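You operate a simulated robot arm through the tools that you are given. There is no shell and no other tool.

You run a simulated robot arm. Do the job below in one go: nothing can be reset, and whatever is moved stays where it is left.

## Task
Put the lid on the sieves, clamp them and shake till the sand covers the pan's line.
Fine: clamp with the yellow bar and open it again at the end. Where these are worked on the way, their far stop is far enough and under half their travel is too little: yellow bar.
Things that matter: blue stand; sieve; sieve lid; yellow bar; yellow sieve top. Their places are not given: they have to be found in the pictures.

The check looks at the end state, three seconds after you hand in, the way a careful person would. Anything else that was tipped, shoved, dropped, spilled or broken makes it a failure. Lids that push on must go on centred and level and be pressed home; caps that screw on are set level and turned clockwise until they are tight.

## Robot
A 6-joint arm with a two-finger parallel gripper, fixed in place. Base frame: the origin is on the floor under the middle of its stand, x ahead of it, y to its left, z up; the work surface is at about z = 864. Units: mm, degrees, N and s.
With the tool pointing down near the work surface it reaches from about 180 to 660 mm from the base axis. Its first joint turns from -166.0 to 166.0 degrees. Payload 1.57 kg.
The TCP is the grasp point between the finger pads, 30 mm short of the fingertips. In the tool frame z runs along the fingers and y along their closing line. The gripper opens to 110 mm. The fingers are 24 mm wide and 12 mm thick; the gripper's body (48 by 112 mm) begins 78 mm behind the TCP.
Orientation is that of the tool frame in the base frame, as [roll, pitch, yaw] about the fixed x, y, z axes, in that order (R = Rz(yaw) Ry(pitch) Rx(roll)). With the fingers straight down and closing along the base's y, the tool's x points along the base's -x, its y along +y and its z along -z.

## Interface
- The arm moves only by the tool nudge_tool. Its argument "steps" is a list that holds one entry, the list of rows, each a list of 6 numbers: the shift along the tool's x, y, z in units of 500 mm (1.0 is 500 mm), then the turn, a rotation vector about the tool's x, y, z in units of 90 degrees (1.0 is 90 degrees). In form: [[[dx, dy, dz, wx, wy, wz], ...]]. A call has 1 to 20 rows; each row is the pose to reach, as a shift and turn from the pose commanded when the call began, along the tool's axes at that moment. "grip" is the finger opening in mm, from 0 to 110, set as the call begins (left out, the last holds). A call with a number of a shift or a turn outside -1 to 1 is refused whole. Each row takes 0.2 s and may step no farther than 50 mm and 8.6 degrees from the row before; otherwise, or with a gripper value out of range, the whole call is refused. Where a pose cannot be reached the arm comes as near as it can. A force on the tool above 70 N (or 10 N above the force at the start of the call, whichever is more), or a blocked arm, ends the call early, and 0.2 s more pass. The fingers move at their own pace (about 108 mm/s each) and stop on an object; they squeeze with about 31 N. The grip force told is the motor's: it shows also when the fingers shut on nothing. Time passes only in rows, and 0.2 s behind the last, so rows that repeat a pose let the fingers close. The reply holds the time, the measured pose of the TCP, the force on the tool along the base axes, the opening and the grip force, in the units named above and with some noise, with the torque about the TCP (base axes, N m) and any sound that the robot's microphone picked up.
- Cameras (640 x 400 px; columns grow to the right, rows downward): "scene" is fixed at [219.5, -500.9, 1665]; the picture's right is [0.90, -0.43, 0.00], its down [-0.27, -0.57, -0.78] and it looks along [0.33, 0.70, -0.63] (base axes); focal length 315 px, centre (320, 200). "wrist" rides on the gripper at [70, 16, -141] in the tool frame; the picture's right is [-0.23, 0.97, 0.00], its down [-0.86, -0.20, -0.48] and it looks along [-0.47, -0.11, 0.88] (tool axes); focal length 222 px, centre (320, 200).
- grab_frame(camera): a new picture of that camera. The clock stands still meanwhile.
- lift_body(by): moves the trunk up (or, below 0, down) by that many mm; the arm rides with it, the base frame stays. It gives what a move gives, with no picture.
- point_at(camera, pixels): there is no depth. For up to 12 entries [column, row, z] of the newest picture of that camera ("zoom" is the newest enlarged one), the place [x, y] in the base frame at which the ray of that pixel passes the height z, good to about 2 mm. The clock stands still meanwhile.
- zoom(camera, box): a new picture of the part [left, top, right, bottom] of that camera's present view, enlarged. The clock stands still meanwhile.
- job_done(): hands the job in; it is judged then, once.

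Leave the gripper open and the arm clear of the work at the hand-in unless told otherwise.

The tools are called after "Call:" as a command line: name --argument value ..., lists and objects as JSON in quotes. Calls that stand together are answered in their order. nudge_tool: Moves the arm, as the interface text tells. Its arguments: {"type":"object","properties":{"steps":{"type":"array"},"grip":{"type":"number"}},"required":["steps"]} The other tools are called the same way: lift_body (by) moves the trunk up or down; grab_frame (camera) takes a picture; point_at (camera, pixels) gives the place at which the rays of pixels pass given heights; zoom (camera, box) takes an enlarged picture of a part of a camera's view; job_done () hands the job in.

At the start:

```text
time: 0.0
position: [438.1, 308.7, 1271.1]
ee_rot: [179.9, -0.1, -180.0]
contact_force: [0.7, 0.6, -0.2]
torque: [0.01, 0.01, -0.01]
grip_width: 109.9
grasp_force: 0.1
trunk travel left (down, up): [-375.0, 215.0]
```

scene: 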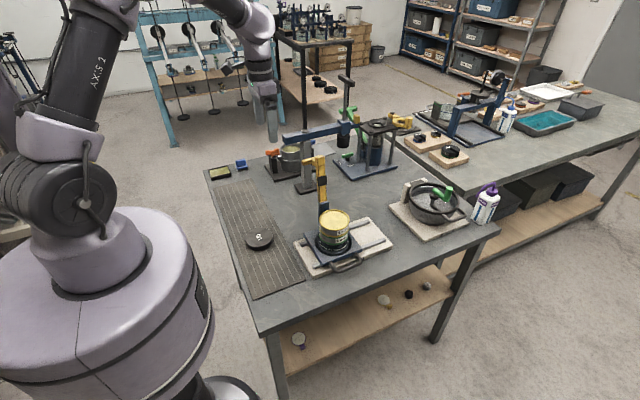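
wrist: 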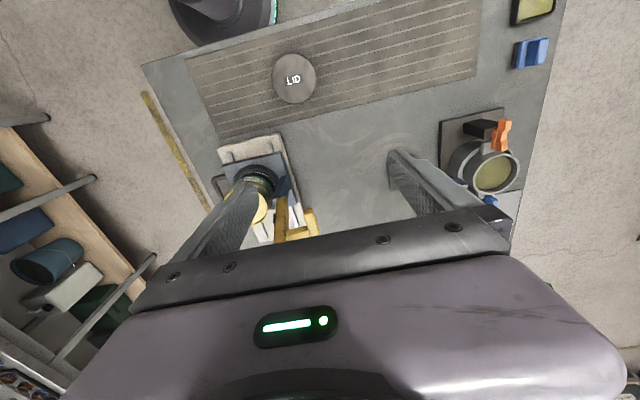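

I see the sieve stack with a yellow top at about (335,228) in the scene picture, on a blue stand with a yellow bar at about (320,185), and a black disc (probably the lid) at (259,240). I'll zoom in on these before moving anything.

Call:
zoom --camera "scene" --box '[270, 140, 410, 280]'

Call:
zoom --camera "wrist" --box '[200, 40, 360, 250]'

Call:
zoom --camera "scene" --box '[220, 200, 320, 280]'

```text
2.86 times, centred on (340, 210) of scene
```

zoom: 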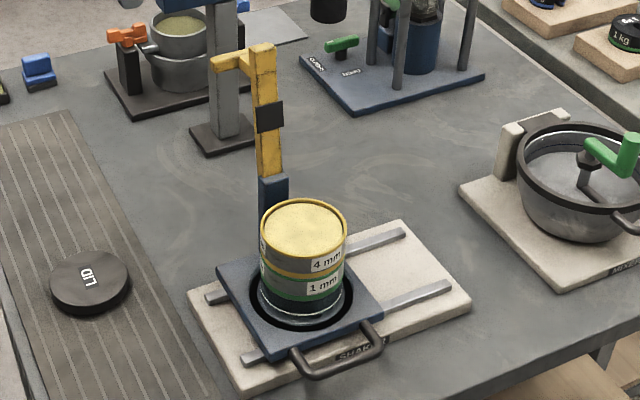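

```text
1.90 times, centred on (280, 145) of wrist
```

zoom: 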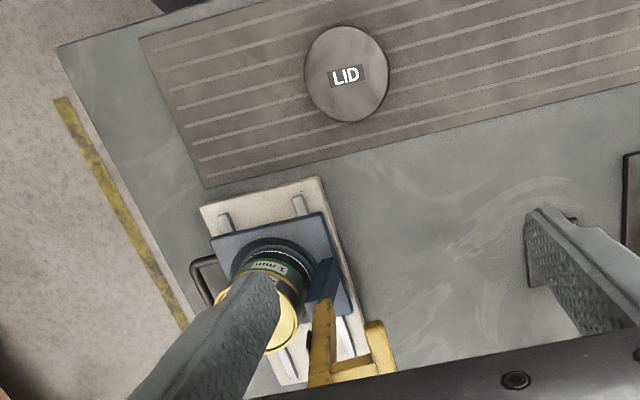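

```text
5.00 times, centred on (270, 240) of scene
```

zoom: 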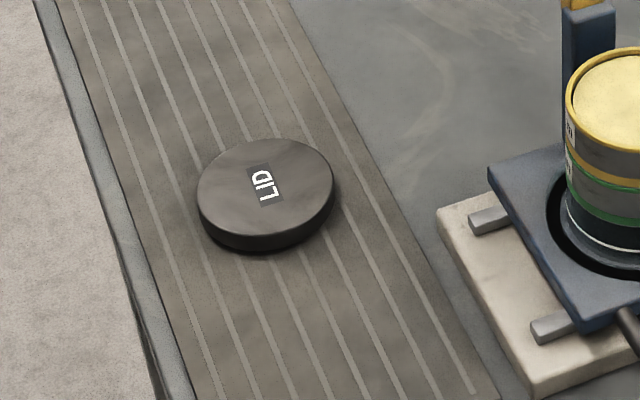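

The lid lies on the ribbed mat and the sieve stack sits in a blue carriage with a dark handle, on rails on a board marked SHAKER. The yellow bar stands upright, hinged on a blue post. I'll measure the lid from its rim pixels in the last zoom.

Call:
point_at --camera "zoom" --pixels '[[265, 189, 884], [197, 200, 884], [335, 183, 884], [262, 139, 884], [268, 238, 884], [268, 253, 864], [203, 222, 864], [333, 205, 864], [268, 238, 879], [262, 139, 879], [197, 200, 879], [335, 183, 879]]'

Call:
zoom --camera "scene" --box '[295, 200, 395, 280]'

```text
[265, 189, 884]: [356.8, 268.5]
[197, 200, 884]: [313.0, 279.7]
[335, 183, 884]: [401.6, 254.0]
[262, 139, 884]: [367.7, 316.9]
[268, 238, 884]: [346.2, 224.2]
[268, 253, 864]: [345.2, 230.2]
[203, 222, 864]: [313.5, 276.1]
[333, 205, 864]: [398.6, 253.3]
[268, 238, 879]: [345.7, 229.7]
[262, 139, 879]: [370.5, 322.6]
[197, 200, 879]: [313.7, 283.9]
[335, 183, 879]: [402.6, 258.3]
```

```text
5.00 times, centred on (345, 240) of scene
```

zoom: 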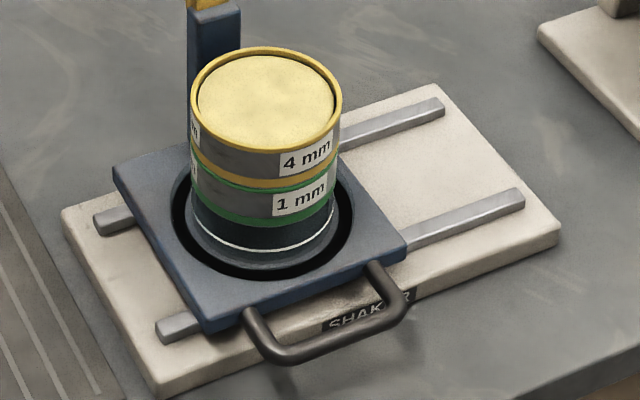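

The lid is about 93 mm across and centred near (358, 272). The zoom also shows the clear pan at the bottom with a white line, then the 1 mm and 4 mm sieves, and the handle on the carriage's front side. Next I'll measure the board, rails, carriage and stack from this zoom.

Call:
point_at --camera "zoom" --pixels '[[157, 398, 864], [62, 215, 884], [157, 388, 884], [560, 235, 884], [437, 85, 884], [95, 220, 892], [445, 105, 892], [160, 330, 892], [525, 195, 892], [113, 165, 910], [205, 325, 910], [405, 248, 910]]'

Call:
point_at --camera "zoom" --pixels '[[266, 48, 1010], [266, 153, 1010], [190, 102, 1010], [342, 98, 1010], [266, 48, 990], [266, 153, 990], [190, 102, 990], [342, 98, 990], [264, 275, 904], [190, 225, 904], [338, 220, 904], [264, 270, 910]]'

```text
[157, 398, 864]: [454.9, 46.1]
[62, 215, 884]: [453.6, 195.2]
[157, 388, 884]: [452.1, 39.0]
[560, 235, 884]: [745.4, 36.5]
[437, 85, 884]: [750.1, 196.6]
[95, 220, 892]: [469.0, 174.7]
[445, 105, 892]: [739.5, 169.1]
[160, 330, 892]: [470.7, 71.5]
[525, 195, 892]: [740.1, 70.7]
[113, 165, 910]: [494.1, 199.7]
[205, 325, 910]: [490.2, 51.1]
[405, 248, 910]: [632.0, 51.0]
```

```text
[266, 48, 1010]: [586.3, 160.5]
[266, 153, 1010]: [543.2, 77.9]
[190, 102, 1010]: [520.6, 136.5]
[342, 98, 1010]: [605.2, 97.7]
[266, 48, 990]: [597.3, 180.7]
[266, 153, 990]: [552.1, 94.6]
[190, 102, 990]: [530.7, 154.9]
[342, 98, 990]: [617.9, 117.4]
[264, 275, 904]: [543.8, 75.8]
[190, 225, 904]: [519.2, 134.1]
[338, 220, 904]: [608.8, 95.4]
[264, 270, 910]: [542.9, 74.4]
```

The shaker lines up with the base axes. The board spans x 453–748 and y 38–196, the rails run along x, and the stack is near (563, 119) with its top around z 1010. I'll zoom on the yellow bar and its hinge to find their geometry.

Call:
zoom --camera "scene" --box '[290, 145, 360, 215]'

Call:
point_at --camera "scene" --pixels '[[328, 157, 1100], [328, 157, 1150], [328, 157, 1200], [329, 181, 1050], [329, 181, 1100], [329, 181, 1150], [329, 207, 1000], [329, 207, 1030], [329, 207, 1060]]'

```text
5.71 times, centred on (325, 180) of scene
```

zoom: 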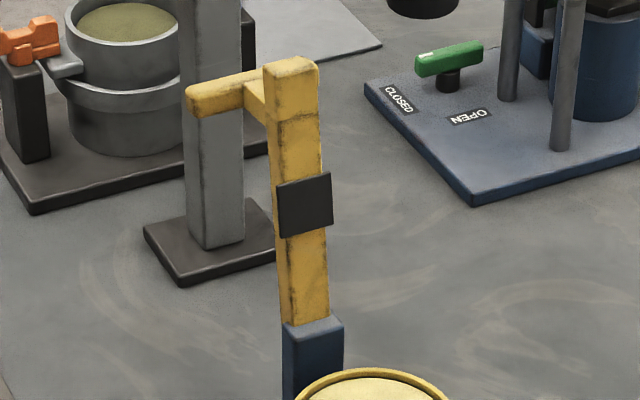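

```text
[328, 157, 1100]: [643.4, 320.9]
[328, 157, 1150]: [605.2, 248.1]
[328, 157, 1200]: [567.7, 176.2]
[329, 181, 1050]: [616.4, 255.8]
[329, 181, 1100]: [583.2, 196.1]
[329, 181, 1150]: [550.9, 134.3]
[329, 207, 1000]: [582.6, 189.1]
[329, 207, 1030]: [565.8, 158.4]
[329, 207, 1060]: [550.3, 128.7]
```

The bar has a black pad on the side facing -y and a short crossbar handle at its top pointing to -x. It should swing down toward -y about a hinge on the blue post. I'll move the arm to about (380, 119, 1290) for a view from the wrist camera.

Call:
nudge_tool --steps '[[[0.02, -0.076, -0.008, 0, 0, 0], [0.045, -0.152, -0.016, 0, 0, 0], [0.07, -0.228, -0.024, 0, 0, 0], [0.09, -0.304, -0.032, 0, 0, 0], [0.116, -0.38, -0.038, 0, 0, 0]]]' --grip 110

Call:
grab_frame --camera "wrist"

```text
time: 1.2
position: [380.1, 117.0, 1290.0]
ee_rot: [179.9, 0.1, 180.0]
contact_force: [-0.3, -0.9, -0.2]
torque: [0.02, 0.01, -0.01]
grip_width: 110.0
grasp_force: 0.1
trunk travel left (down, up): [-375.0, 215.0]
```

```text
taken
```

wrist: 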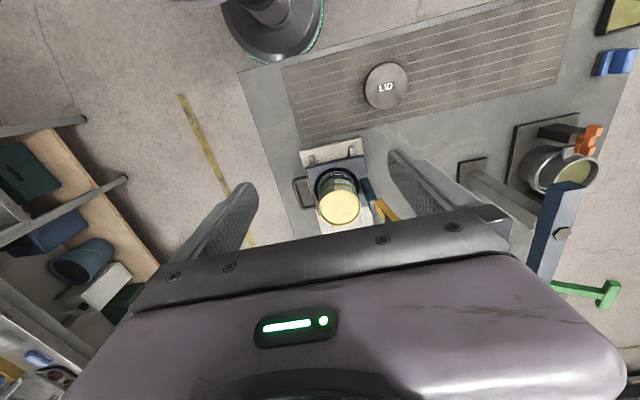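

The stack is visible between the fingers at about (340,200). I'll zoom in there and also re-zoom the lid at (387,86).

Call:
zoom --camera "wrist" --box '[280, 130, 420, 240]'

Call:
point_at --camera "zoom" --pixels '[[276, 315, 1010], [188, 320, 1010], [365, 320, 1010], [276, 260, 1010]]'

Call:
zoom --camera "wrist" --box '[350, 50, 430, 120]'

```text
3.64 times, centred on (350, 185) of wrist
```

zoom: 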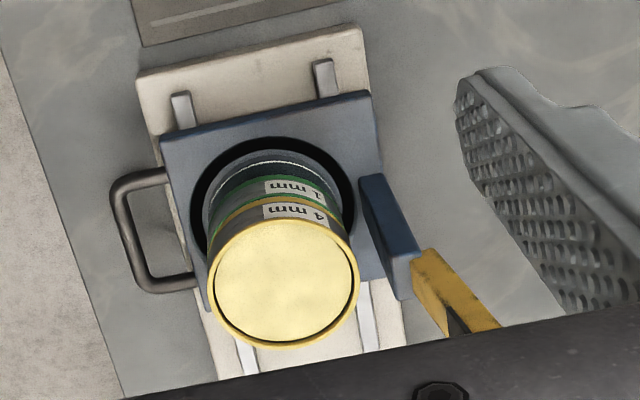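

```text
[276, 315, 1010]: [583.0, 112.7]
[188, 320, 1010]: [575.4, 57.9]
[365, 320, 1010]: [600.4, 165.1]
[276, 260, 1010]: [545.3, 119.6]
```

```text
5.71 times, centred on (390, 85) of wrist
```

zoom: 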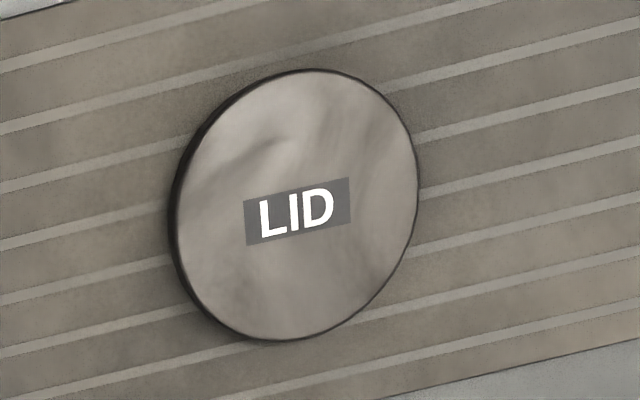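

The lid is clear in this view, with its label at (297,212). I'll locate its centre and rim at several heights and match that against the scene picture to get the top height.

Call:
point_at --camera "zoom" --pixels '[[297, 208, 879], [297, 208, 884], [297, 208, 889], [177, 225, 884], [418, 180, 884], [318, 69, 884], [272, 340, 884], [318, 69, 879], [272, 340, 879]]'

Call:
zoom --camera "scene" --box '[235, 220, 285, 260]'

```text
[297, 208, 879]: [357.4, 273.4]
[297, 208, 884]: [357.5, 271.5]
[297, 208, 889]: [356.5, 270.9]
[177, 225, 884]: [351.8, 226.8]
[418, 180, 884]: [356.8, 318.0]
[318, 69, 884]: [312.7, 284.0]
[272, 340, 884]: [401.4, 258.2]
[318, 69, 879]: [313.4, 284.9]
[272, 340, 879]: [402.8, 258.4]
```

```text
10.00 times, centred on (260, 240) of scene
```

zoom: 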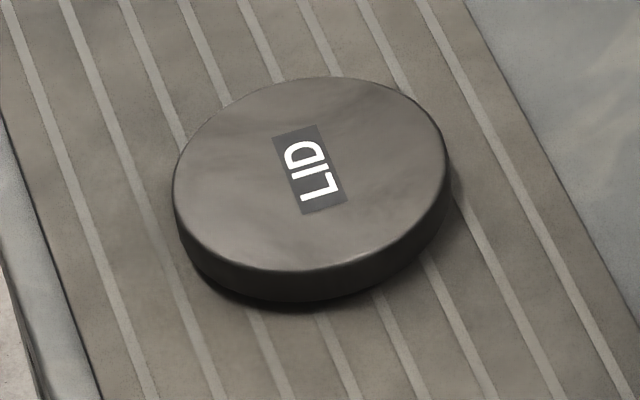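

I'll compare the label centre in this view at (309,169) with the wrist estimate to settle the lid's top height.

Call:
point_at --camera "zoom" --pixels '[[309, 169, 876], [309, 169, 880], [309, 169, 884], [309, 169, 888], [300, 271, 880], [300, 303, 864], [300, 271, 884], [174, 190, 880], [447, 155, 880], [335, 77, 880], [290, 271, 880]]'

Call:
zoom --camera "wrist" --box '[370, 67, 402, 107]'

```text
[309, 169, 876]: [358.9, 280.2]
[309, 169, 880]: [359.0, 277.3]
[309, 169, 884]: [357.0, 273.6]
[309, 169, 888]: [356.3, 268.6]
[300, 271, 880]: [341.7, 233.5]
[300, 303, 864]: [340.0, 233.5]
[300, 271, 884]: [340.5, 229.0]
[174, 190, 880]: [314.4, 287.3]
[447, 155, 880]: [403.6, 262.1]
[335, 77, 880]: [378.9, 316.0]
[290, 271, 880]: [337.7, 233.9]
```

```text
10.00 times, centred on (386, 87) of wrist
```

zoom: 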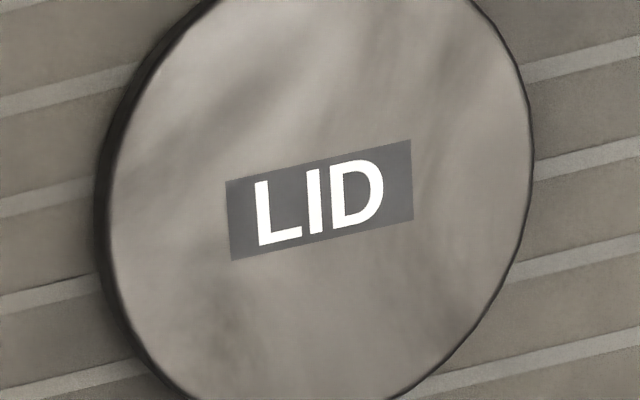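

The lid's centre is near (358, 272) with its top at about z 883. I still need the whole yellow bar, since its top is hidden behind the gripper. I'll move to about (500, 230, 1330), which keeps well above the bar, and look again.

Call:
nudge_tool --steps '[[[-0.06, 0.0565, -0.02, 0, 0, 0], [-0.12, 0.113, -0.04, 0, 0, 0], [-0.18, 0.1695, -0.06, 0, 0, 0], [-0.24, 0.226, -0.08, 0, 0, 0], [-0.24, 0.226, -0.08, 0, 0, 0]]]'

Call:
grab_frame --camera "wrist"

Call:
grab_frame --camera "scene"

```text
time: 2.4
position: [500.9, 233.1, 1333.5]
ee_rot: [180.0, 0.0, 180.0]
contact_force: [0.0, 0.0, 1.1]
torque: [0.02, -0.02, 0.0]
grip_width: 109.9
grasp_force: 0.0
trunk travel left (down, up): [-375.0, 215.0]
```

```text
taken
```

wrist: 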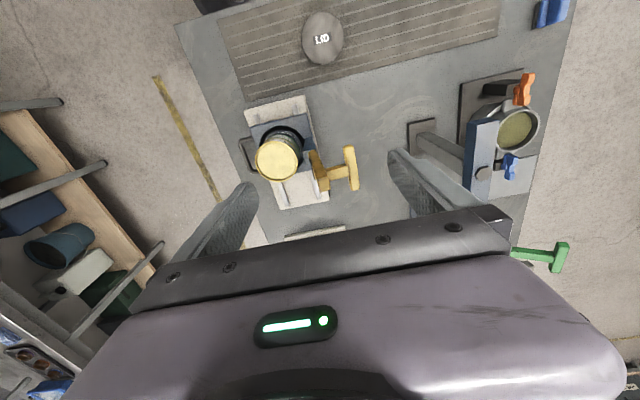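

```text
taken
```

scene: 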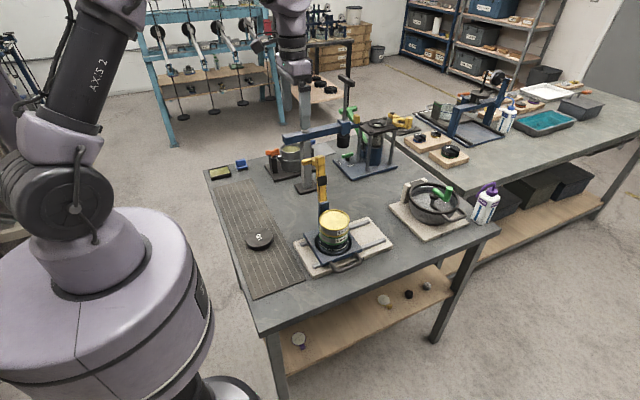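

The whole bar is now visible between (310,150) and (357,190). I'll zoom there.

Call:
zoom --camera "wrist" --box '[240, 90, 380, 220]'

Call:
zoom --camera "wrist" --box '[290, 135, 370, 205]'

```text
3.08 times, centred on (310, 155) of wrist
```

zoom: 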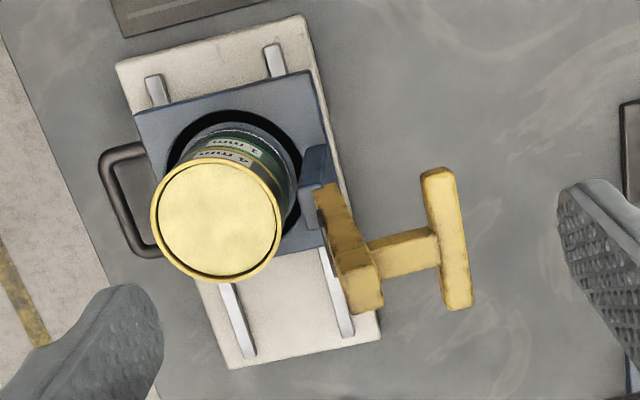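

```text
5.71 times, centred on (330, 170) of wrist
```

zoom: 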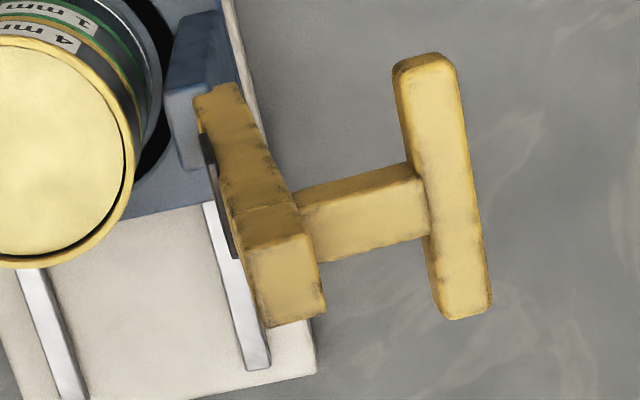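

The bar carries a stem from its top toward +y that ends in a T-handle along x, so the T will sit on top when the bar is swung down. I'll triangulate the T's ends, the bar's top and the post's top from both cameras.

Call:
point_at --camera "zoom" --pixels '[[425, 60, 1150], [425, 60, 1200], [460, 312, 1150], [460, 312, 1200], [285, 285, 1150], [285, 285, 1200], [215, 92, 1000], [215, 92, 1050], [180, 160, 1000], [180, 160, 1030]]'

Call:
zoom --camera "scene" --box '[295, 150, 345, 190]'

```text
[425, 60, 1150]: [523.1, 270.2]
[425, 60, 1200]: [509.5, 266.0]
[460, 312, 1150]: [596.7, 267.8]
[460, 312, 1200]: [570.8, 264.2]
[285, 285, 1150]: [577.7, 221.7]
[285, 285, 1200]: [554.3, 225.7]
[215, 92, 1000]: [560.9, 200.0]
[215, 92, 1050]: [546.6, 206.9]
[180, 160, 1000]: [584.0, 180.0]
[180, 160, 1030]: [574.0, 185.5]
```

```text
10.00 times, centred on (320, 170) of scene
```

zoom: 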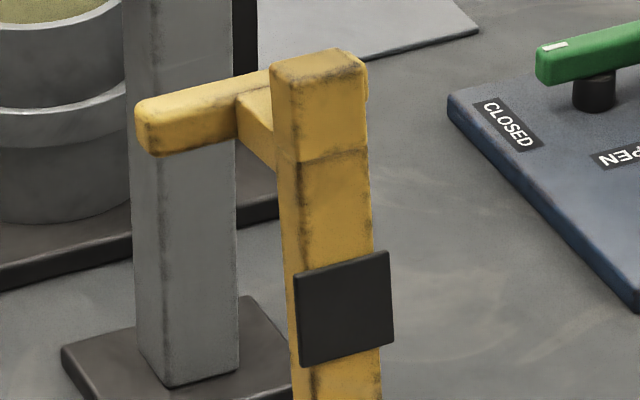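

I'll get the matching rays in this scene zoom: the T's near end at (148,105), the bar's top face at (320,65) and the bar's front top edge.

Call:
point_at --camera "zoom" --pixels '[[148, 105, 1130], [148, 105, 1150], [148, 105, 1170], [320, 65, 1150], [320, 65, 1170], [320, 65, 1190], [345, 307, 1080], [345, 307, 1100], [345, 307, 1120]]'

Call:
zoom --camera "scene" --box '[305, 190, 355, 230]'

```text
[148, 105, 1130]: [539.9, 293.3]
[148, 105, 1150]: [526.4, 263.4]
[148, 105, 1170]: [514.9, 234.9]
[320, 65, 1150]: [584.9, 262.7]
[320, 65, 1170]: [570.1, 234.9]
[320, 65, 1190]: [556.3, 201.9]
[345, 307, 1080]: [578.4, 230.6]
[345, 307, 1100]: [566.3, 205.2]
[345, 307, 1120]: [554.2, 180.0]
```

```text
10.00 times, centred on (330, 210) of scene
```

zoom: 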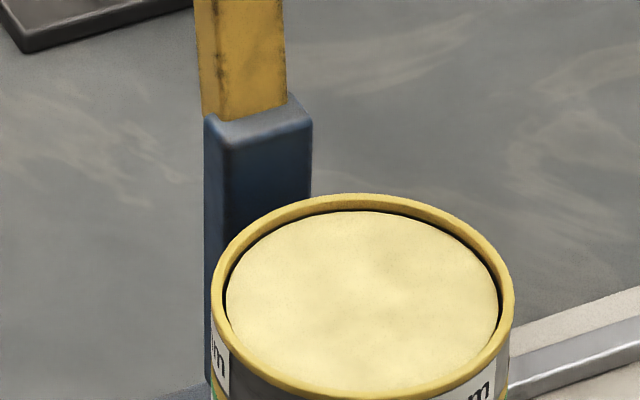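

The T-handle is about 75 mm long, centred near (561, 268) with its top at z ≈ 1147. The bar's top is near (563, 225, 1175) and leans back about 10°. Now I'll triangulate the yellow sieve top from the wrist pixel (276.6,161.8) and scene pixel (334.2,220), along with the post's top and the handle.

Call:
point_at --camera "wrist" --pixels '[[276.6, 161.8, 990], [276.6, 161.8, 1000], [276.6, 161.8, 1010], [276.6, 161.8, 1020], [255.0, 162.1, 1005], [298.3, 160.9, 1005], [276, 141.8, 1005], [277.5, 182.0, 1005]]'

Call:
point_at --camera "scene" --pixels '[[334.2, 220, 990], [334.2, 220, 1000], [334.2, 220, 1010], [334.2, 220, 1020], [319.1, 219, 1005], [349.5, 218.5, 1005], [334.3, 209.3, 1005], [334.2, 230.4, 1005], [321, 202.5, 1020], [323, 201.5, 1030]]'

Call:
zoom --camera "wrist" --box '[236, 100, 316, 200]'

```text
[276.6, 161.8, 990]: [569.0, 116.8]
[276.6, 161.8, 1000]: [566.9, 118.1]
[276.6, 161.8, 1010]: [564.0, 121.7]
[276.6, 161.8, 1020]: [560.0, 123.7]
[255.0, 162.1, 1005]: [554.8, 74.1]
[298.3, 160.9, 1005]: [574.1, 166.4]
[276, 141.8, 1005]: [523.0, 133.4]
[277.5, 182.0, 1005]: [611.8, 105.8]
```

```text
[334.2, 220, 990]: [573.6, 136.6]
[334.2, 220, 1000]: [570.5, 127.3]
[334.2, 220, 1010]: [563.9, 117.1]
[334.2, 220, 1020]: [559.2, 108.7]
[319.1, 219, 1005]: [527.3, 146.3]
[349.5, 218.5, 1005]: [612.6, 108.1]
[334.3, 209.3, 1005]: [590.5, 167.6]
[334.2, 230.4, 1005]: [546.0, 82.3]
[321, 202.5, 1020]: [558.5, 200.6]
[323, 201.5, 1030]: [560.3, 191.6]
```

```text
4.00 times, centred on (276, 150) of wrist
```

zoom: 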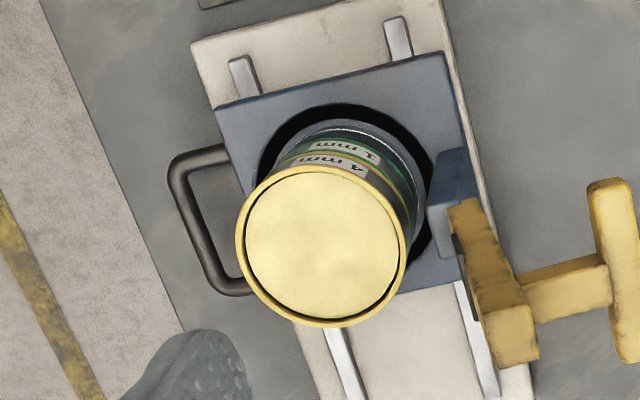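

The sieve top is at z ≈ 1007, centred near (565, 120), and about 93 mm across. The post and bar stand close behind it at +y, so I'll close the fingers along x for the lid. Next I turn the tool -90° about its own z, which puts the camera on the -y side, and move above the lid at (357.5, 272, 1000).

Call:
nudge_tool --steps '[[[0.024, 0.0067, 0.055, 0, 0, -0.0834], [0.048, 0.0133, 0.11, 0, 0, -0.1667], [0.072, 0.02, 0.165, 0, 0, -0.25], [0.096, 0.0267, 0.22, 0, 0, -0.3334], [0.12, 0.0333, 0.275, 0, 0, -0.4167], [0.144, 0.04, 0.33, 0, 0, -0.5], [0.168, 0.0467, 0.385, 0, 0, -0.5834], [0.192, 0.0533, 0.44, 0, 0, -0.6667], [0.216, 0.06, 0.495, 0, 0, -0.75], [0.24, 0.0667, 0.55, 0, 0, -0.8334], [0.264, 0.0733, 0.605, 0, 0, -0.9167], [0.285, 0.0806, 0.66, 0, 0, -1.0], [0.285, 0.0806, 0.66, 0, 0, -1.0]]]' --grip 110

Call:
grab_frame --camera "wrist"

Call:
grab_frame --camera "scene"

```text
time: 5.2
position: [355.9, 271.0, 1002.1]
ee_rot: [-180.0, 0.0, -89.9]
contact_force: [-0.5, 0.5, -0.3]
torque: [0.02, 0.0, 0.02]
grip_width: 110.1
grasp_force: 0.1
trunk travel left (down, up): [-375.0, 215.0]
```

```text
taken
```

wrist: 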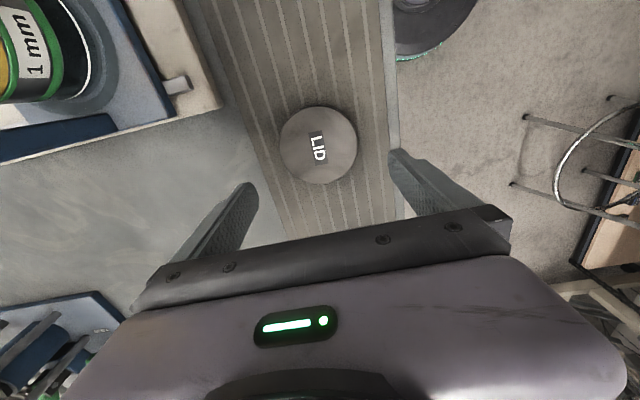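

```text
taken
```

scene: 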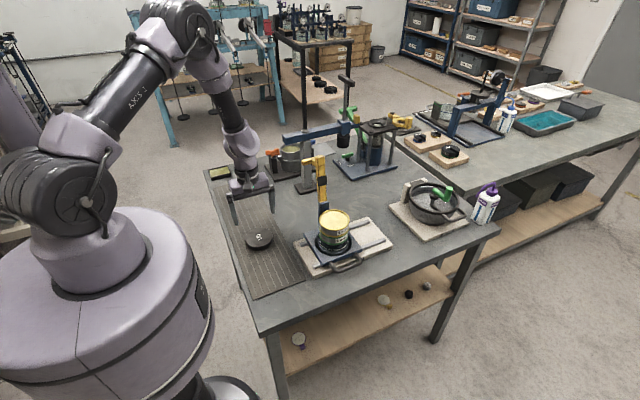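

The fingers now straddle the lid along x. I'll refine the lid's position from this closer wrist view, where it sits at about (318,145).

Call:
zoom --camera "wrist" --box '[268, 95, 368, 195]'

Call:
point_at --camera "wrist" --pixels '[[318, 145.5, 884], [279, 148, 884], [357.5, 143, 884], [320, 107, 884], [317, 184, 884]]'

```text
4.00 times, centred on (318, 145) of wrist
```

zoom: 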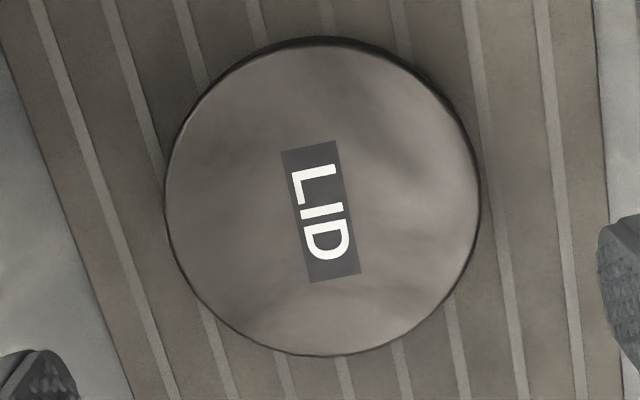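

```text
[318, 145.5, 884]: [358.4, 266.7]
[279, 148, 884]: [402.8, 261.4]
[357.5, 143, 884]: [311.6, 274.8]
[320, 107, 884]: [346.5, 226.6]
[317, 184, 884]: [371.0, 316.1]
```

I'll use the zoomed pixels for the lid's rim and label centre.

Call:
point_at --camera "zoom" --pixels '[[321, 211, 884], [165, 200, 884], [481, 205, 884], [315, 42, 884], [325, 355, 884], [321, 211, 881]]'

```text
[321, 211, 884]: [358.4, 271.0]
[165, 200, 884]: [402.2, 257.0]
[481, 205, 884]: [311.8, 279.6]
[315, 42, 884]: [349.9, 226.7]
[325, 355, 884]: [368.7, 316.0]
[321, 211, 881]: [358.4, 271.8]
```

The lid's centre is (358.3, 271.2), and the commanded TCP is within 1 mm of that. I'll descend to TCP z ≈ 900 with the fingers open, which puts the tips at about 870.

Call:
nudge_tool --steps '[[[0.0016, -0.0014, 0.06, 0, 0, 0], [0.0016, -0.0014, 0.12, 0, 0, 0], [0.0016, -0.0014, 0.17, 0, 0, 0], [0.0016, -0.0014, 0.19, 0, 0, 0], [0.0016, -0.0014, 0.2, 0, 0, 0], [0.0016, -0.0014, 0.2, 0, 0, 0]]]' --grip 110

Call:
grab_frame --camera "wrist"

Call:
zoom --camera "scene" --box '[215, 190, 305, 270]'

```text
time: 6.6
position: [357.0, 270.7, 900.0]
ee_rot: [-180.0, 0.0, -90.0]
contact_force: [0.4, 0.2, 0.8]
torque: [0.01, -0.02, 0.02]
grip_width: 109.8
grasp_force: 0.0
trunk travel left (down, up): [-375.0, 215.0]
```

```text
taken
```

wrist: 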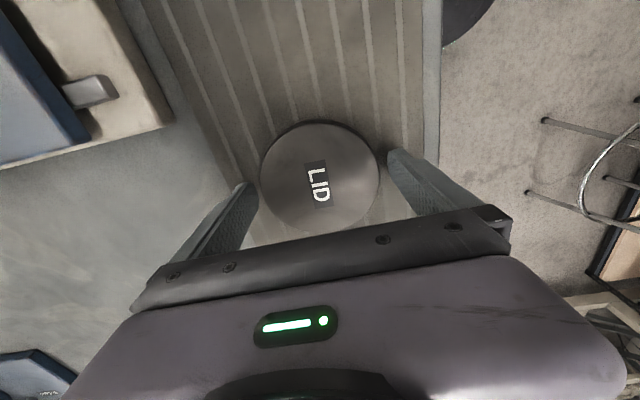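

```text
5.00 times, centred on (260, 230) of scene
```

zoom: 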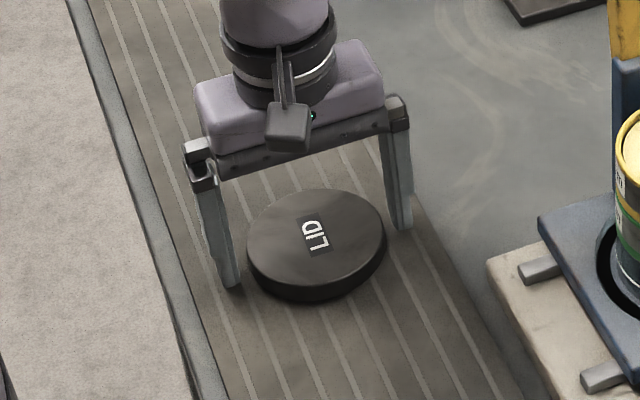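

The lid sits between the fingers with its label at (317,184), about 2 mm off toward +x. I'll shift by that much and close on it.

Call:
nudge_tool --steps '[[[0, -0.003, 0, 0, 0, 0], [0, -0.003, 0, 0, 0, 0], [0, -0.003, 0, 0, 0, 0], [0, -0.003, 0, 0, 0, 0]]]' --grip 85

Call:
grab_frame --camera "wrist"

```text
time: 7.6
position: [358.7, 269.7, 901.7]
ee_rot: [180.0, 0.0, -90.0]
contact_force: [-0.5, -0.2, -0.5]
torque: [-0.03, 0.02, -0.01]
grip_width: 88.9
grasp_force: 30.9
trunk travel left (down, up): [-375.0, 215.0]
```

```text
taken
```

wrist: 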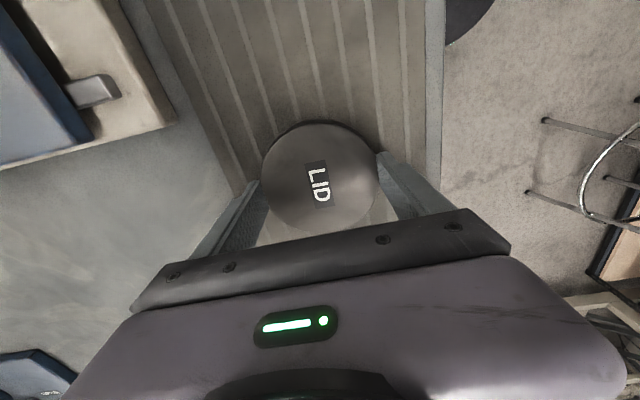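

I have the lid at 88.9 mm opening with a firm grip. I'll lift it gently 40 mm and check that it hangs level.

Call:
nudge_tool --steps '[[[0, 0, -0.01, 0, 0, 0], [0, 0, -0.03, 0, 0, 0], [0, 0, -0.06, 0, 0, 0], [0, 0, -0.1, 0, 0, 0], [0, 0, -0.1, 0, 0, 0]]]'

Call:
zoom --camera "scene" --box '[215, 190, 305, 270]'

Call:
grab_frame --camera "wrist"

```text
time: 8.8
position: [359.4, 271.6, 950.0]
ee_rot: [180.0, 0.0, -90.1]
contact_force: [-0.3, -0.4, -2.0]
torque: [0.03, 0.01, 0.02]
grip_width: 88.8
grasp_force: 31.0
trunk travel left (down, up): [-375.0, 215.0]
```

```text
5.00 times, centred on (260, 230) of scene
```

zoom: 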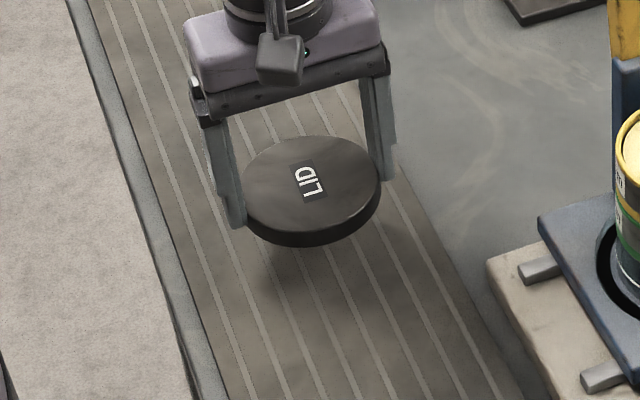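

```text
taken
```

wrist: 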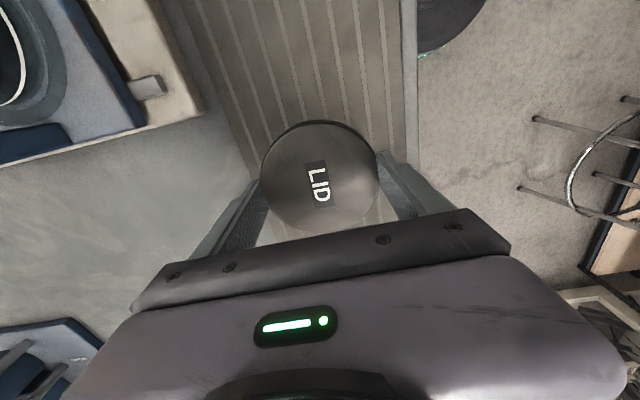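

The lid hangs level. I'll zoom both views on the held lid to measure exactly where it sits relative to the TCP.

Call:
zoom --camera "wrist" --box '[250, 110, 390, 240]'

Call:
zoom --camera "scene" --box '[235, 205, 305, 245]'

```text
3.08 times, centred on (320, 175) of wrist
```

zoom: 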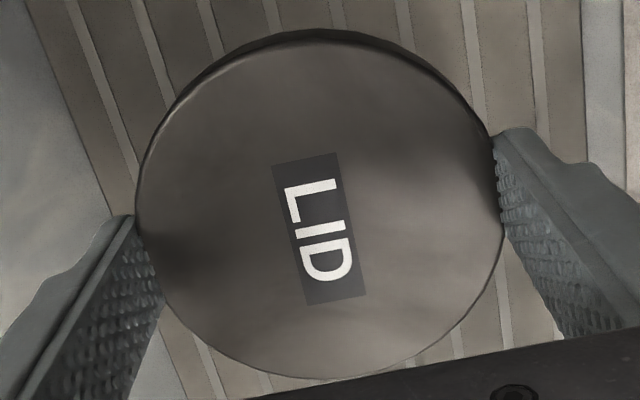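

```text
9.14 times, centred on (270, 225) of scene
```

zoom: 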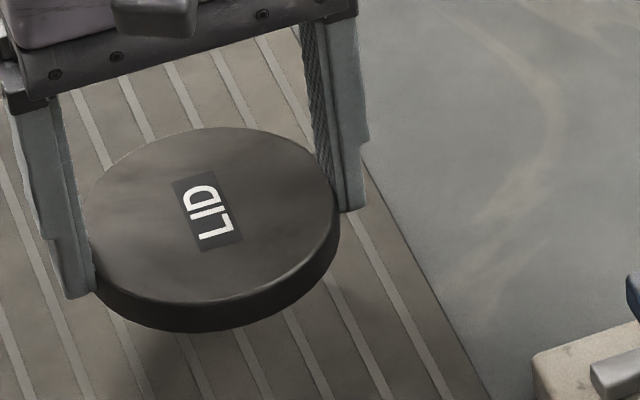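

I'll triangulate the label's centre, at scene zoom (209,211) and wrist zoom (320,230), i.e. wrist pixel (320,184.7).

Call:
point_at --camera "zoom" --pixels '[[209, 211, 930], [209, 211, 934], [209, 211, 938], [209, 211, 942], [209, 211, 946], [84, 225, 936], [339, 190, 936], [240, 127, 936], [185, 302, 936], [185, 332, 918]]'

Call:
point_at --camera "wrist" --pixels '[[320, 184.7, 930], [320, 184.7, 934], [320, 184.7, 938], [320, 184.7, 942], [260, 186, 936], [380, 180, 936], [320, 119.5, 936], [322, 233, 936]]'

```text
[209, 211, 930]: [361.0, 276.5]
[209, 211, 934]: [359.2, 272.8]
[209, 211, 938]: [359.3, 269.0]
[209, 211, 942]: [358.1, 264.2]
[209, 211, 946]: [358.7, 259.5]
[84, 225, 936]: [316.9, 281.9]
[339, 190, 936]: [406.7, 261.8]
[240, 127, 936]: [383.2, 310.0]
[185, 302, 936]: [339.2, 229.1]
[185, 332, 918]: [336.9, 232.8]
```

```text
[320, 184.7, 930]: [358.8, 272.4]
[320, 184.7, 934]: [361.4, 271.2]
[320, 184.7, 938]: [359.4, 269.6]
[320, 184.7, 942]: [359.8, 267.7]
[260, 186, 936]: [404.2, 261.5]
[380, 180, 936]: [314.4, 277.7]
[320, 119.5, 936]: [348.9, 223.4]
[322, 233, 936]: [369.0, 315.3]
```

The lid's centre is at TCP + (0, -1.5) mm, its top is about 13 mm below the TCP, and its skirt is nearly flush with the fingertips. I'll raise to z 1110, move to y ≈ 121.5 and then over to x ≈ 565, stopping above the stack.

Call:
nudge_tool --steps '[[[0.06, 0, -0.064, 0, 0, 0], [0.12, 0, -0.128, 0, 0, 0], [0.18, 0, -0.192, 0, 0, 0], [0.24, 0, -0.256, 0, 0, 0], [0.2994, 0, -0.32, 0, 0, 0], [0.2994, -0.07, -0.32, 0, 0, 0], [0.2994, -0.14, -0.32, 0, 0, 0], [0.2994, -0.21, -0.32, 0, 0, 0], [0.2994, -0.28, -0.32, 0, 0, 0], [0.2994, -0.35, -0.32, 0, 0, 0], [0.2994, -0.39, -0.32, 0, 0, 0], [0.2994, -0.4104, -0.32, 0, 0, 0], [0.2994, -0.4104, -0.32, 0, 0, 0]]]'

Call:
grab_frame --camera "wrist"

Call:
zoom --camera "scene" --box '[275, 140, 395, 260]'

```text
time: 11.6
position: [565.2, 119.8, 1109.4]
ee_rot: [-179.9, 0.0, -90.0]
contact_force: [-0.1, -0.1, -1.4]
torque: [0.03, -0.01, 0.03]
grip_width: 88.9
grasp_force: 30.8
trunk travel left (down, up): [-375.0, 215.0]
```

```text
taken
```

wrist: 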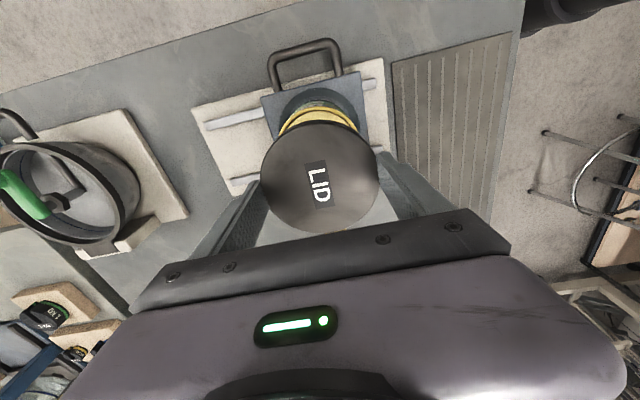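

```text
3.33 times, centred on (335, 200) of scene
```

zoom: 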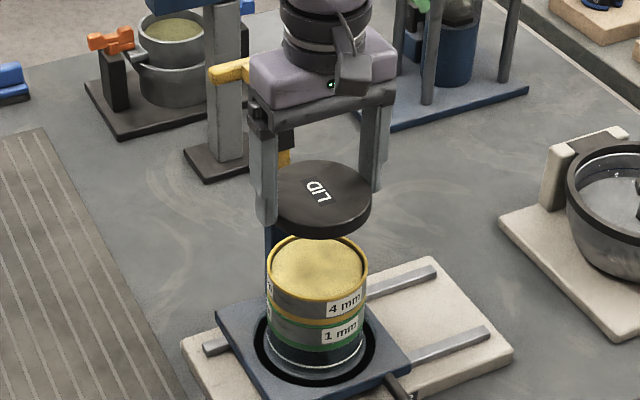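

The lid is directly over the stack. I'll lower it to TCP z ≈ 1060, leaving about 20 mm of clearance, and check the alignment more closely.

Call:
nudge_tool --steps '[[[0, 0, 0.04, 0, 0, 0], [0, 0, 0.08, 0, 0, 0], [0, 0, 0.1, 0, 0, 0], [0, 0, 0.1, 0, 0, 0], [0, 0, 0.1, 0, 0, 0]]]'

Call:
zoom --camera "scene" --box '[300, 190, 370, 240]'

Call:
zoom --camera "wrist" --box '[250, 80, 390, 240]'

```text
time: 12.8
position: [565.3, 121.5, 1062.5]
ee_rot: [-180.0, 0.0, -90.0]
contact_force: [-0.3, 0.1, -1.5]
torque: [-0.02, -0.02, 0.0]
grip_width: 88.8
grasp_force: 31.3
trunk travel left (down, up): [-375.0, 215.0]
```

```text
8.00 times, centred on (335, 215) of scene
```

zoom: 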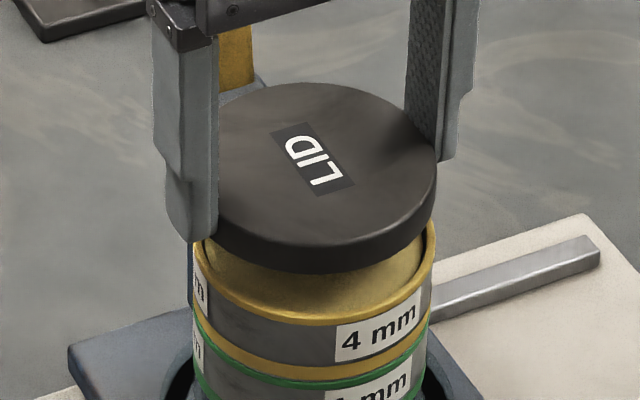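

```text
2.50 times, centred on (320, 160) of wrist
```

zoom: 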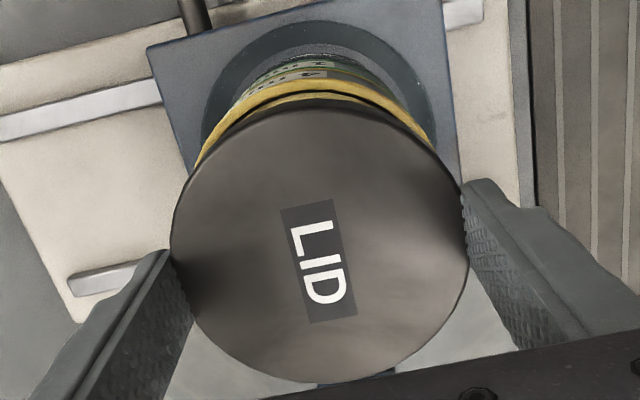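

The alignment looks close. I'll zoom further on both views to compare the sieve's rim with the lid's rim precisely.

Call:
zoom --camera "wrist" --box '[260, 95, 380, 165]'

Call:
zoom --camera "scene" --box '[315, 195, 355, 235]'

```text
5.33 times, centred on (320, 130) of wrist
```

zoom: 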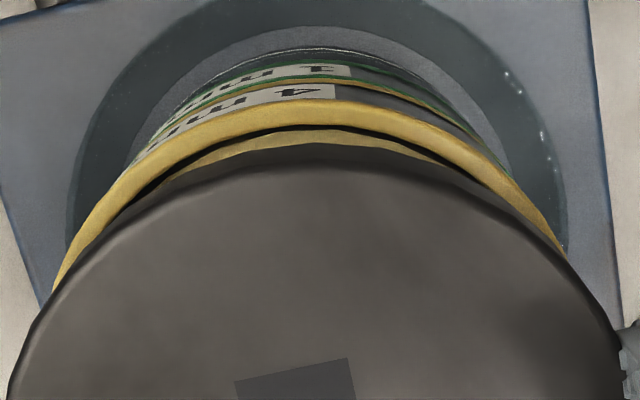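

```text
10.00 times, centred on (335, 215) of scene
```

zoom: 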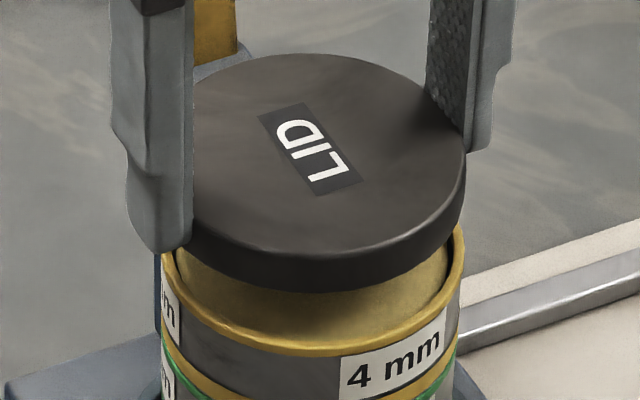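

I'll fit the sieve rim circle from points along its visible outer arc in the wrist view, at heights 1007 and 1010.

Call:
point_at --camera "wrist" --pixels '[[269.7, 146.9, 1009], [280.6, 129.4, 1009], [297.5, 116.9, 1009], [320, 111.2, 1009], [338.8, 114.6, 1009], [353.8, 124.0, 1009], [366.2, 139.0, 1009], [320, 184.7, 1047], [320, 184.7, 1049]]'

Call:
point_at --camera "zoom" --pixels '[[309, 149, 1047], [309, 149, 1049], [309, 149, 1051], [161, 250, 1009], [463, 238, 1009], [200, 310, 1009], [300, 347, 1009], [400, 325, 1009], [466, 165, 1047], [325, 55, 1047], [290, 252, 1047]]'

```text
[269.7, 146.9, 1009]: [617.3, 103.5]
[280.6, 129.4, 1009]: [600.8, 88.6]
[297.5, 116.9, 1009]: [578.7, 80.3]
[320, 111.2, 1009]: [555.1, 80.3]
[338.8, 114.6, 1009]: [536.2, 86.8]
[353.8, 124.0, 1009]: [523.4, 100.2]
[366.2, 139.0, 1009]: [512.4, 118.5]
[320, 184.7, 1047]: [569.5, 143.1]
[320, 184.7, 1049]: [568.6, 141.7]
```

```text
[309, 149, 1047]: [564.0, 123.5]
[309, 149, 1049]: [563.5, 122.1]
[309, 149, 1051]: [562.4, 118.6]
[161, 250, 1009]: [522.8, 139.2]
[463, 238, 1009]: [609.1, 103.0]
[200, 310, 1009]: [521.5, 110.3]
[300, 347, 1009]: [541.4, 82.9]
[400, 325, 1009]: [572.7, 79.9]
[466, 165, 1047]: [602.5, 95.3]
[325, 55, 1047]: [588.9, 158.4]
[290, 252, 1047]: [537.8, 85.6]
```

The wrist rays used the older frame at z 1109, so they're invalid. I'll take a fresh wrist frame at this pose and repeat.

Call:
grab_frame --camera "wrist"

Call:
point_at --camera "wrist" --pixels '[[269.7, 146.9, 1009], [280.6, 129.4, 1009], [297.5, 116.9, 1009], [320, 111.2, 1009], [338.8, 114.6, 1009], [353.8, 124.0, 1009], [366.2, 139.0, 1009], [320, 184.7, 1045], [320, 184.7, 1047], [320, 184.7, 1049], [320, 184.7, 1051]]'

```text
taken
```

wrist: 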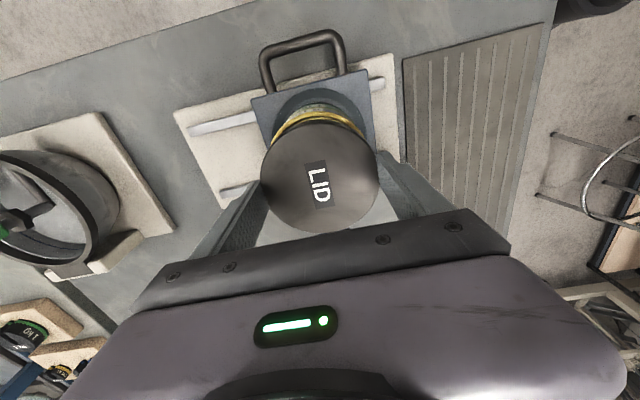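

```text
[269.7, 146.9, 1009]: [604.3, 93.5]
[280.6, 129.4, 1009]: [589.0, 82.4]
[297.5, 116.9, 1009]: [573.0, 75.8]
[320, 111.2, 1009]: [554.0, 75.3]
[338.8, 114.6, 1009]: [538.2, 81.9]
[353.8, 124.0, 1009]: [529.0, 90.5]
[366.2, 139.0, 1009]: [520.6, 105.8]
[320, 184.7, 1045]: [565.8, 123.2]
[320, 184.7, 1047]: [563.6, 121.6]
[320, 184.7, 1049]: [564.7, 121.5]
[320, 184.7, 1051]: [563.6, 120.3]
```

The fitted rim centre is (565, 121.3) and the held lid's centre is about (564.5, 121.5), so they agree within about 1 mm. I'll lower slowly by 14 mm and watch the force.

Call:
nudge_tool --steps '[[[0.0, 0, 0.008, 0, 0, 0], [0, 0, 0.016, 0, 0, 0], [0, 0, 0.022, 0, 0, 0], [0, 0, 0.028, 0, 0, 0], [0, 0, 0.028, 0, 0, 0]]]'

Call:
zoom --camera "scene" --box '[305, 190, 365, 240]'

```text
time: 14.0
position: [565.8, 121.8, 1047.1]
ee_rot: [180.0, 0.0, -90.0]
contact_force: [-0.1, 0.3, -1.7]
torque: [0.01, -0.01, 0.05]
grip_width: 89.1
grasp_force: 30.8
trunk travel left (down, up): [-375.0, 215.0]
```

```text
8.00 times, centred on (335, 215) of scene
```

zoom: 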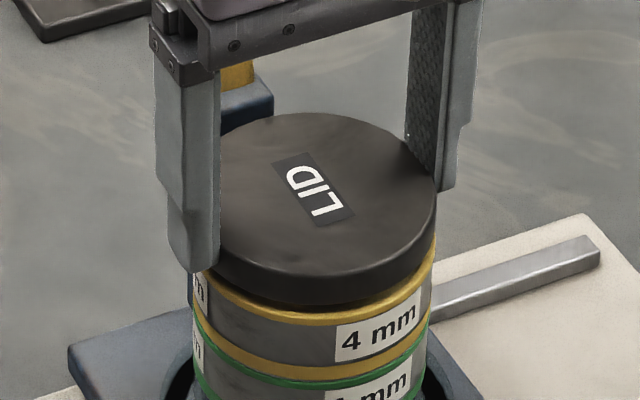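

The lid is just above the rim and looks centred, with no contact yet. I'll keep lowering in small steps.

Call:
nudge_tool --steps '[[[0, 0, 0.003, 0, 0, 0], [0, 0, 0.006, 0, 0, 0], [0, 0, 0.006, 0, 0, 0]]]'

Call:
nudge_tool --steps '[[[0, 0, 0.002, 0, 0, 0], [0, 0, 0.004, 0, 0, 0], [0, 0, 0.004, 0, 0, 0]]]'

Call:
zoom --camera "scene" --box '[305, 190, 365, 240]'

```text
time: 14.8
position: [565.3, 121.7, 1044.3]
ee_rot: [179.9, 0.1, -90.0]
contact_force: [0.7, -0.1, -2.1]
torque: [-0.02, 0.01, -0.02]
grip_width: 88.6
grasp_force: 30.7
trunk travel left (down, up): [-375.0, 215.0]
```

```text
time: 15.6
position: [566.1, 121.1, 1043.0]
ee_rot: [-179.8, 0.0, -90.0]
contact_force: [3.6, -0.6, 16.3]
torque: [-0.24, 0.18, -0.08]
grip_width: 88.8
grasp_force: 31.4
trunk travel left (down, up): [-375.0, 215.0]
```

```text
8.00 times, centred on (335, 215) of scene
```

zoom: 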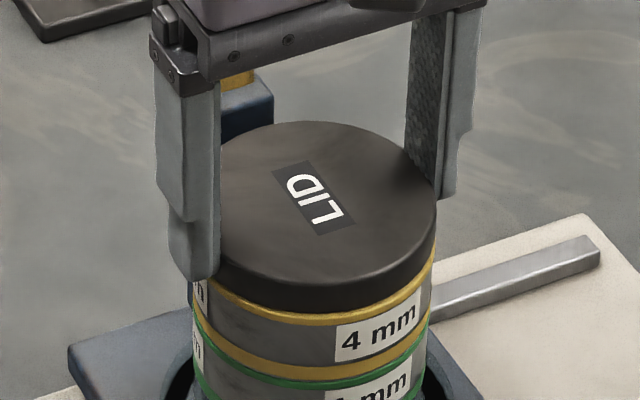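

I've got contact at TCP z ≈ 1042.7 with 16 N, and the torque suggests the contact is toward the -x/-y side. I'll look closely at the gap between lid and rim.

Call:
zoom --camera "scene" --box '[322, 212, 352, 234]'

Call:
zoom --camera "wrist" --box '[255, 95, 385, 175]'

```text
16.00 times, centred on (337, 223) of scene
```

zoom: 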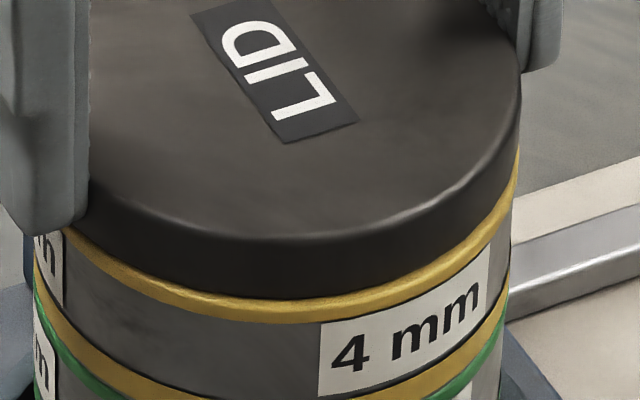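

```text
4.92 times, centred on (320, 135) of wrist
```

zoom: 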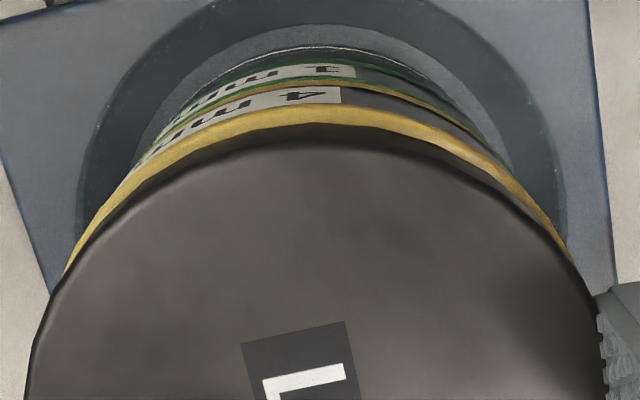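

There's contact with 3.6 N pushing toward +x, so the lid probably needs to shift slightly to +x/+y. I'll move 1 mm in +x and 0.5 mm in +y at this height and see whether the force drops.

Call:
nudge_tool --steps '[[[-0.001, -0.002, 0, 0, 0, 0], [-0.001, -0.002, 0, 0, 0, 0]]]'

```text
time: 16.2
position: [565.2, 122.0, 1042.5]
ee_rot: [-179.9, 0.1, -90.1]
contact_force: [3.8, -5.4, 14.3]
torque: [-0.37, -0.35, 0.0]
grip_width: 88.6
grasp_force: 31.4
trunk travel left (down, up): [-375.0, 215.0]
```

The contact moved from the -x side to the +x side, so centre in x is about halfway. I'll go back 0.5 mm in x and try a further 0.5 mm in +y.

Call:
nudge_tool --steps '[[[-0.001, 0.001, 0, 0, 0, 0], [-0.001, 0.001, 0, 0, 0, 0], [-0.001, 0.001, 0, 0, 0, 0]]]'

```text
time: 17.0
position: [564.6, 121.4, 1043.0]
ee_rot: [-179.9, 0.1, -90.0]
contact_force: [4.6, -6.0, 20.8]
torque: [-0.32, -0.18, -0.07]
grip_width: 88.6
grasp_force: 31.5
trunk travel left (down, up): [-375.0, 215.0]
```

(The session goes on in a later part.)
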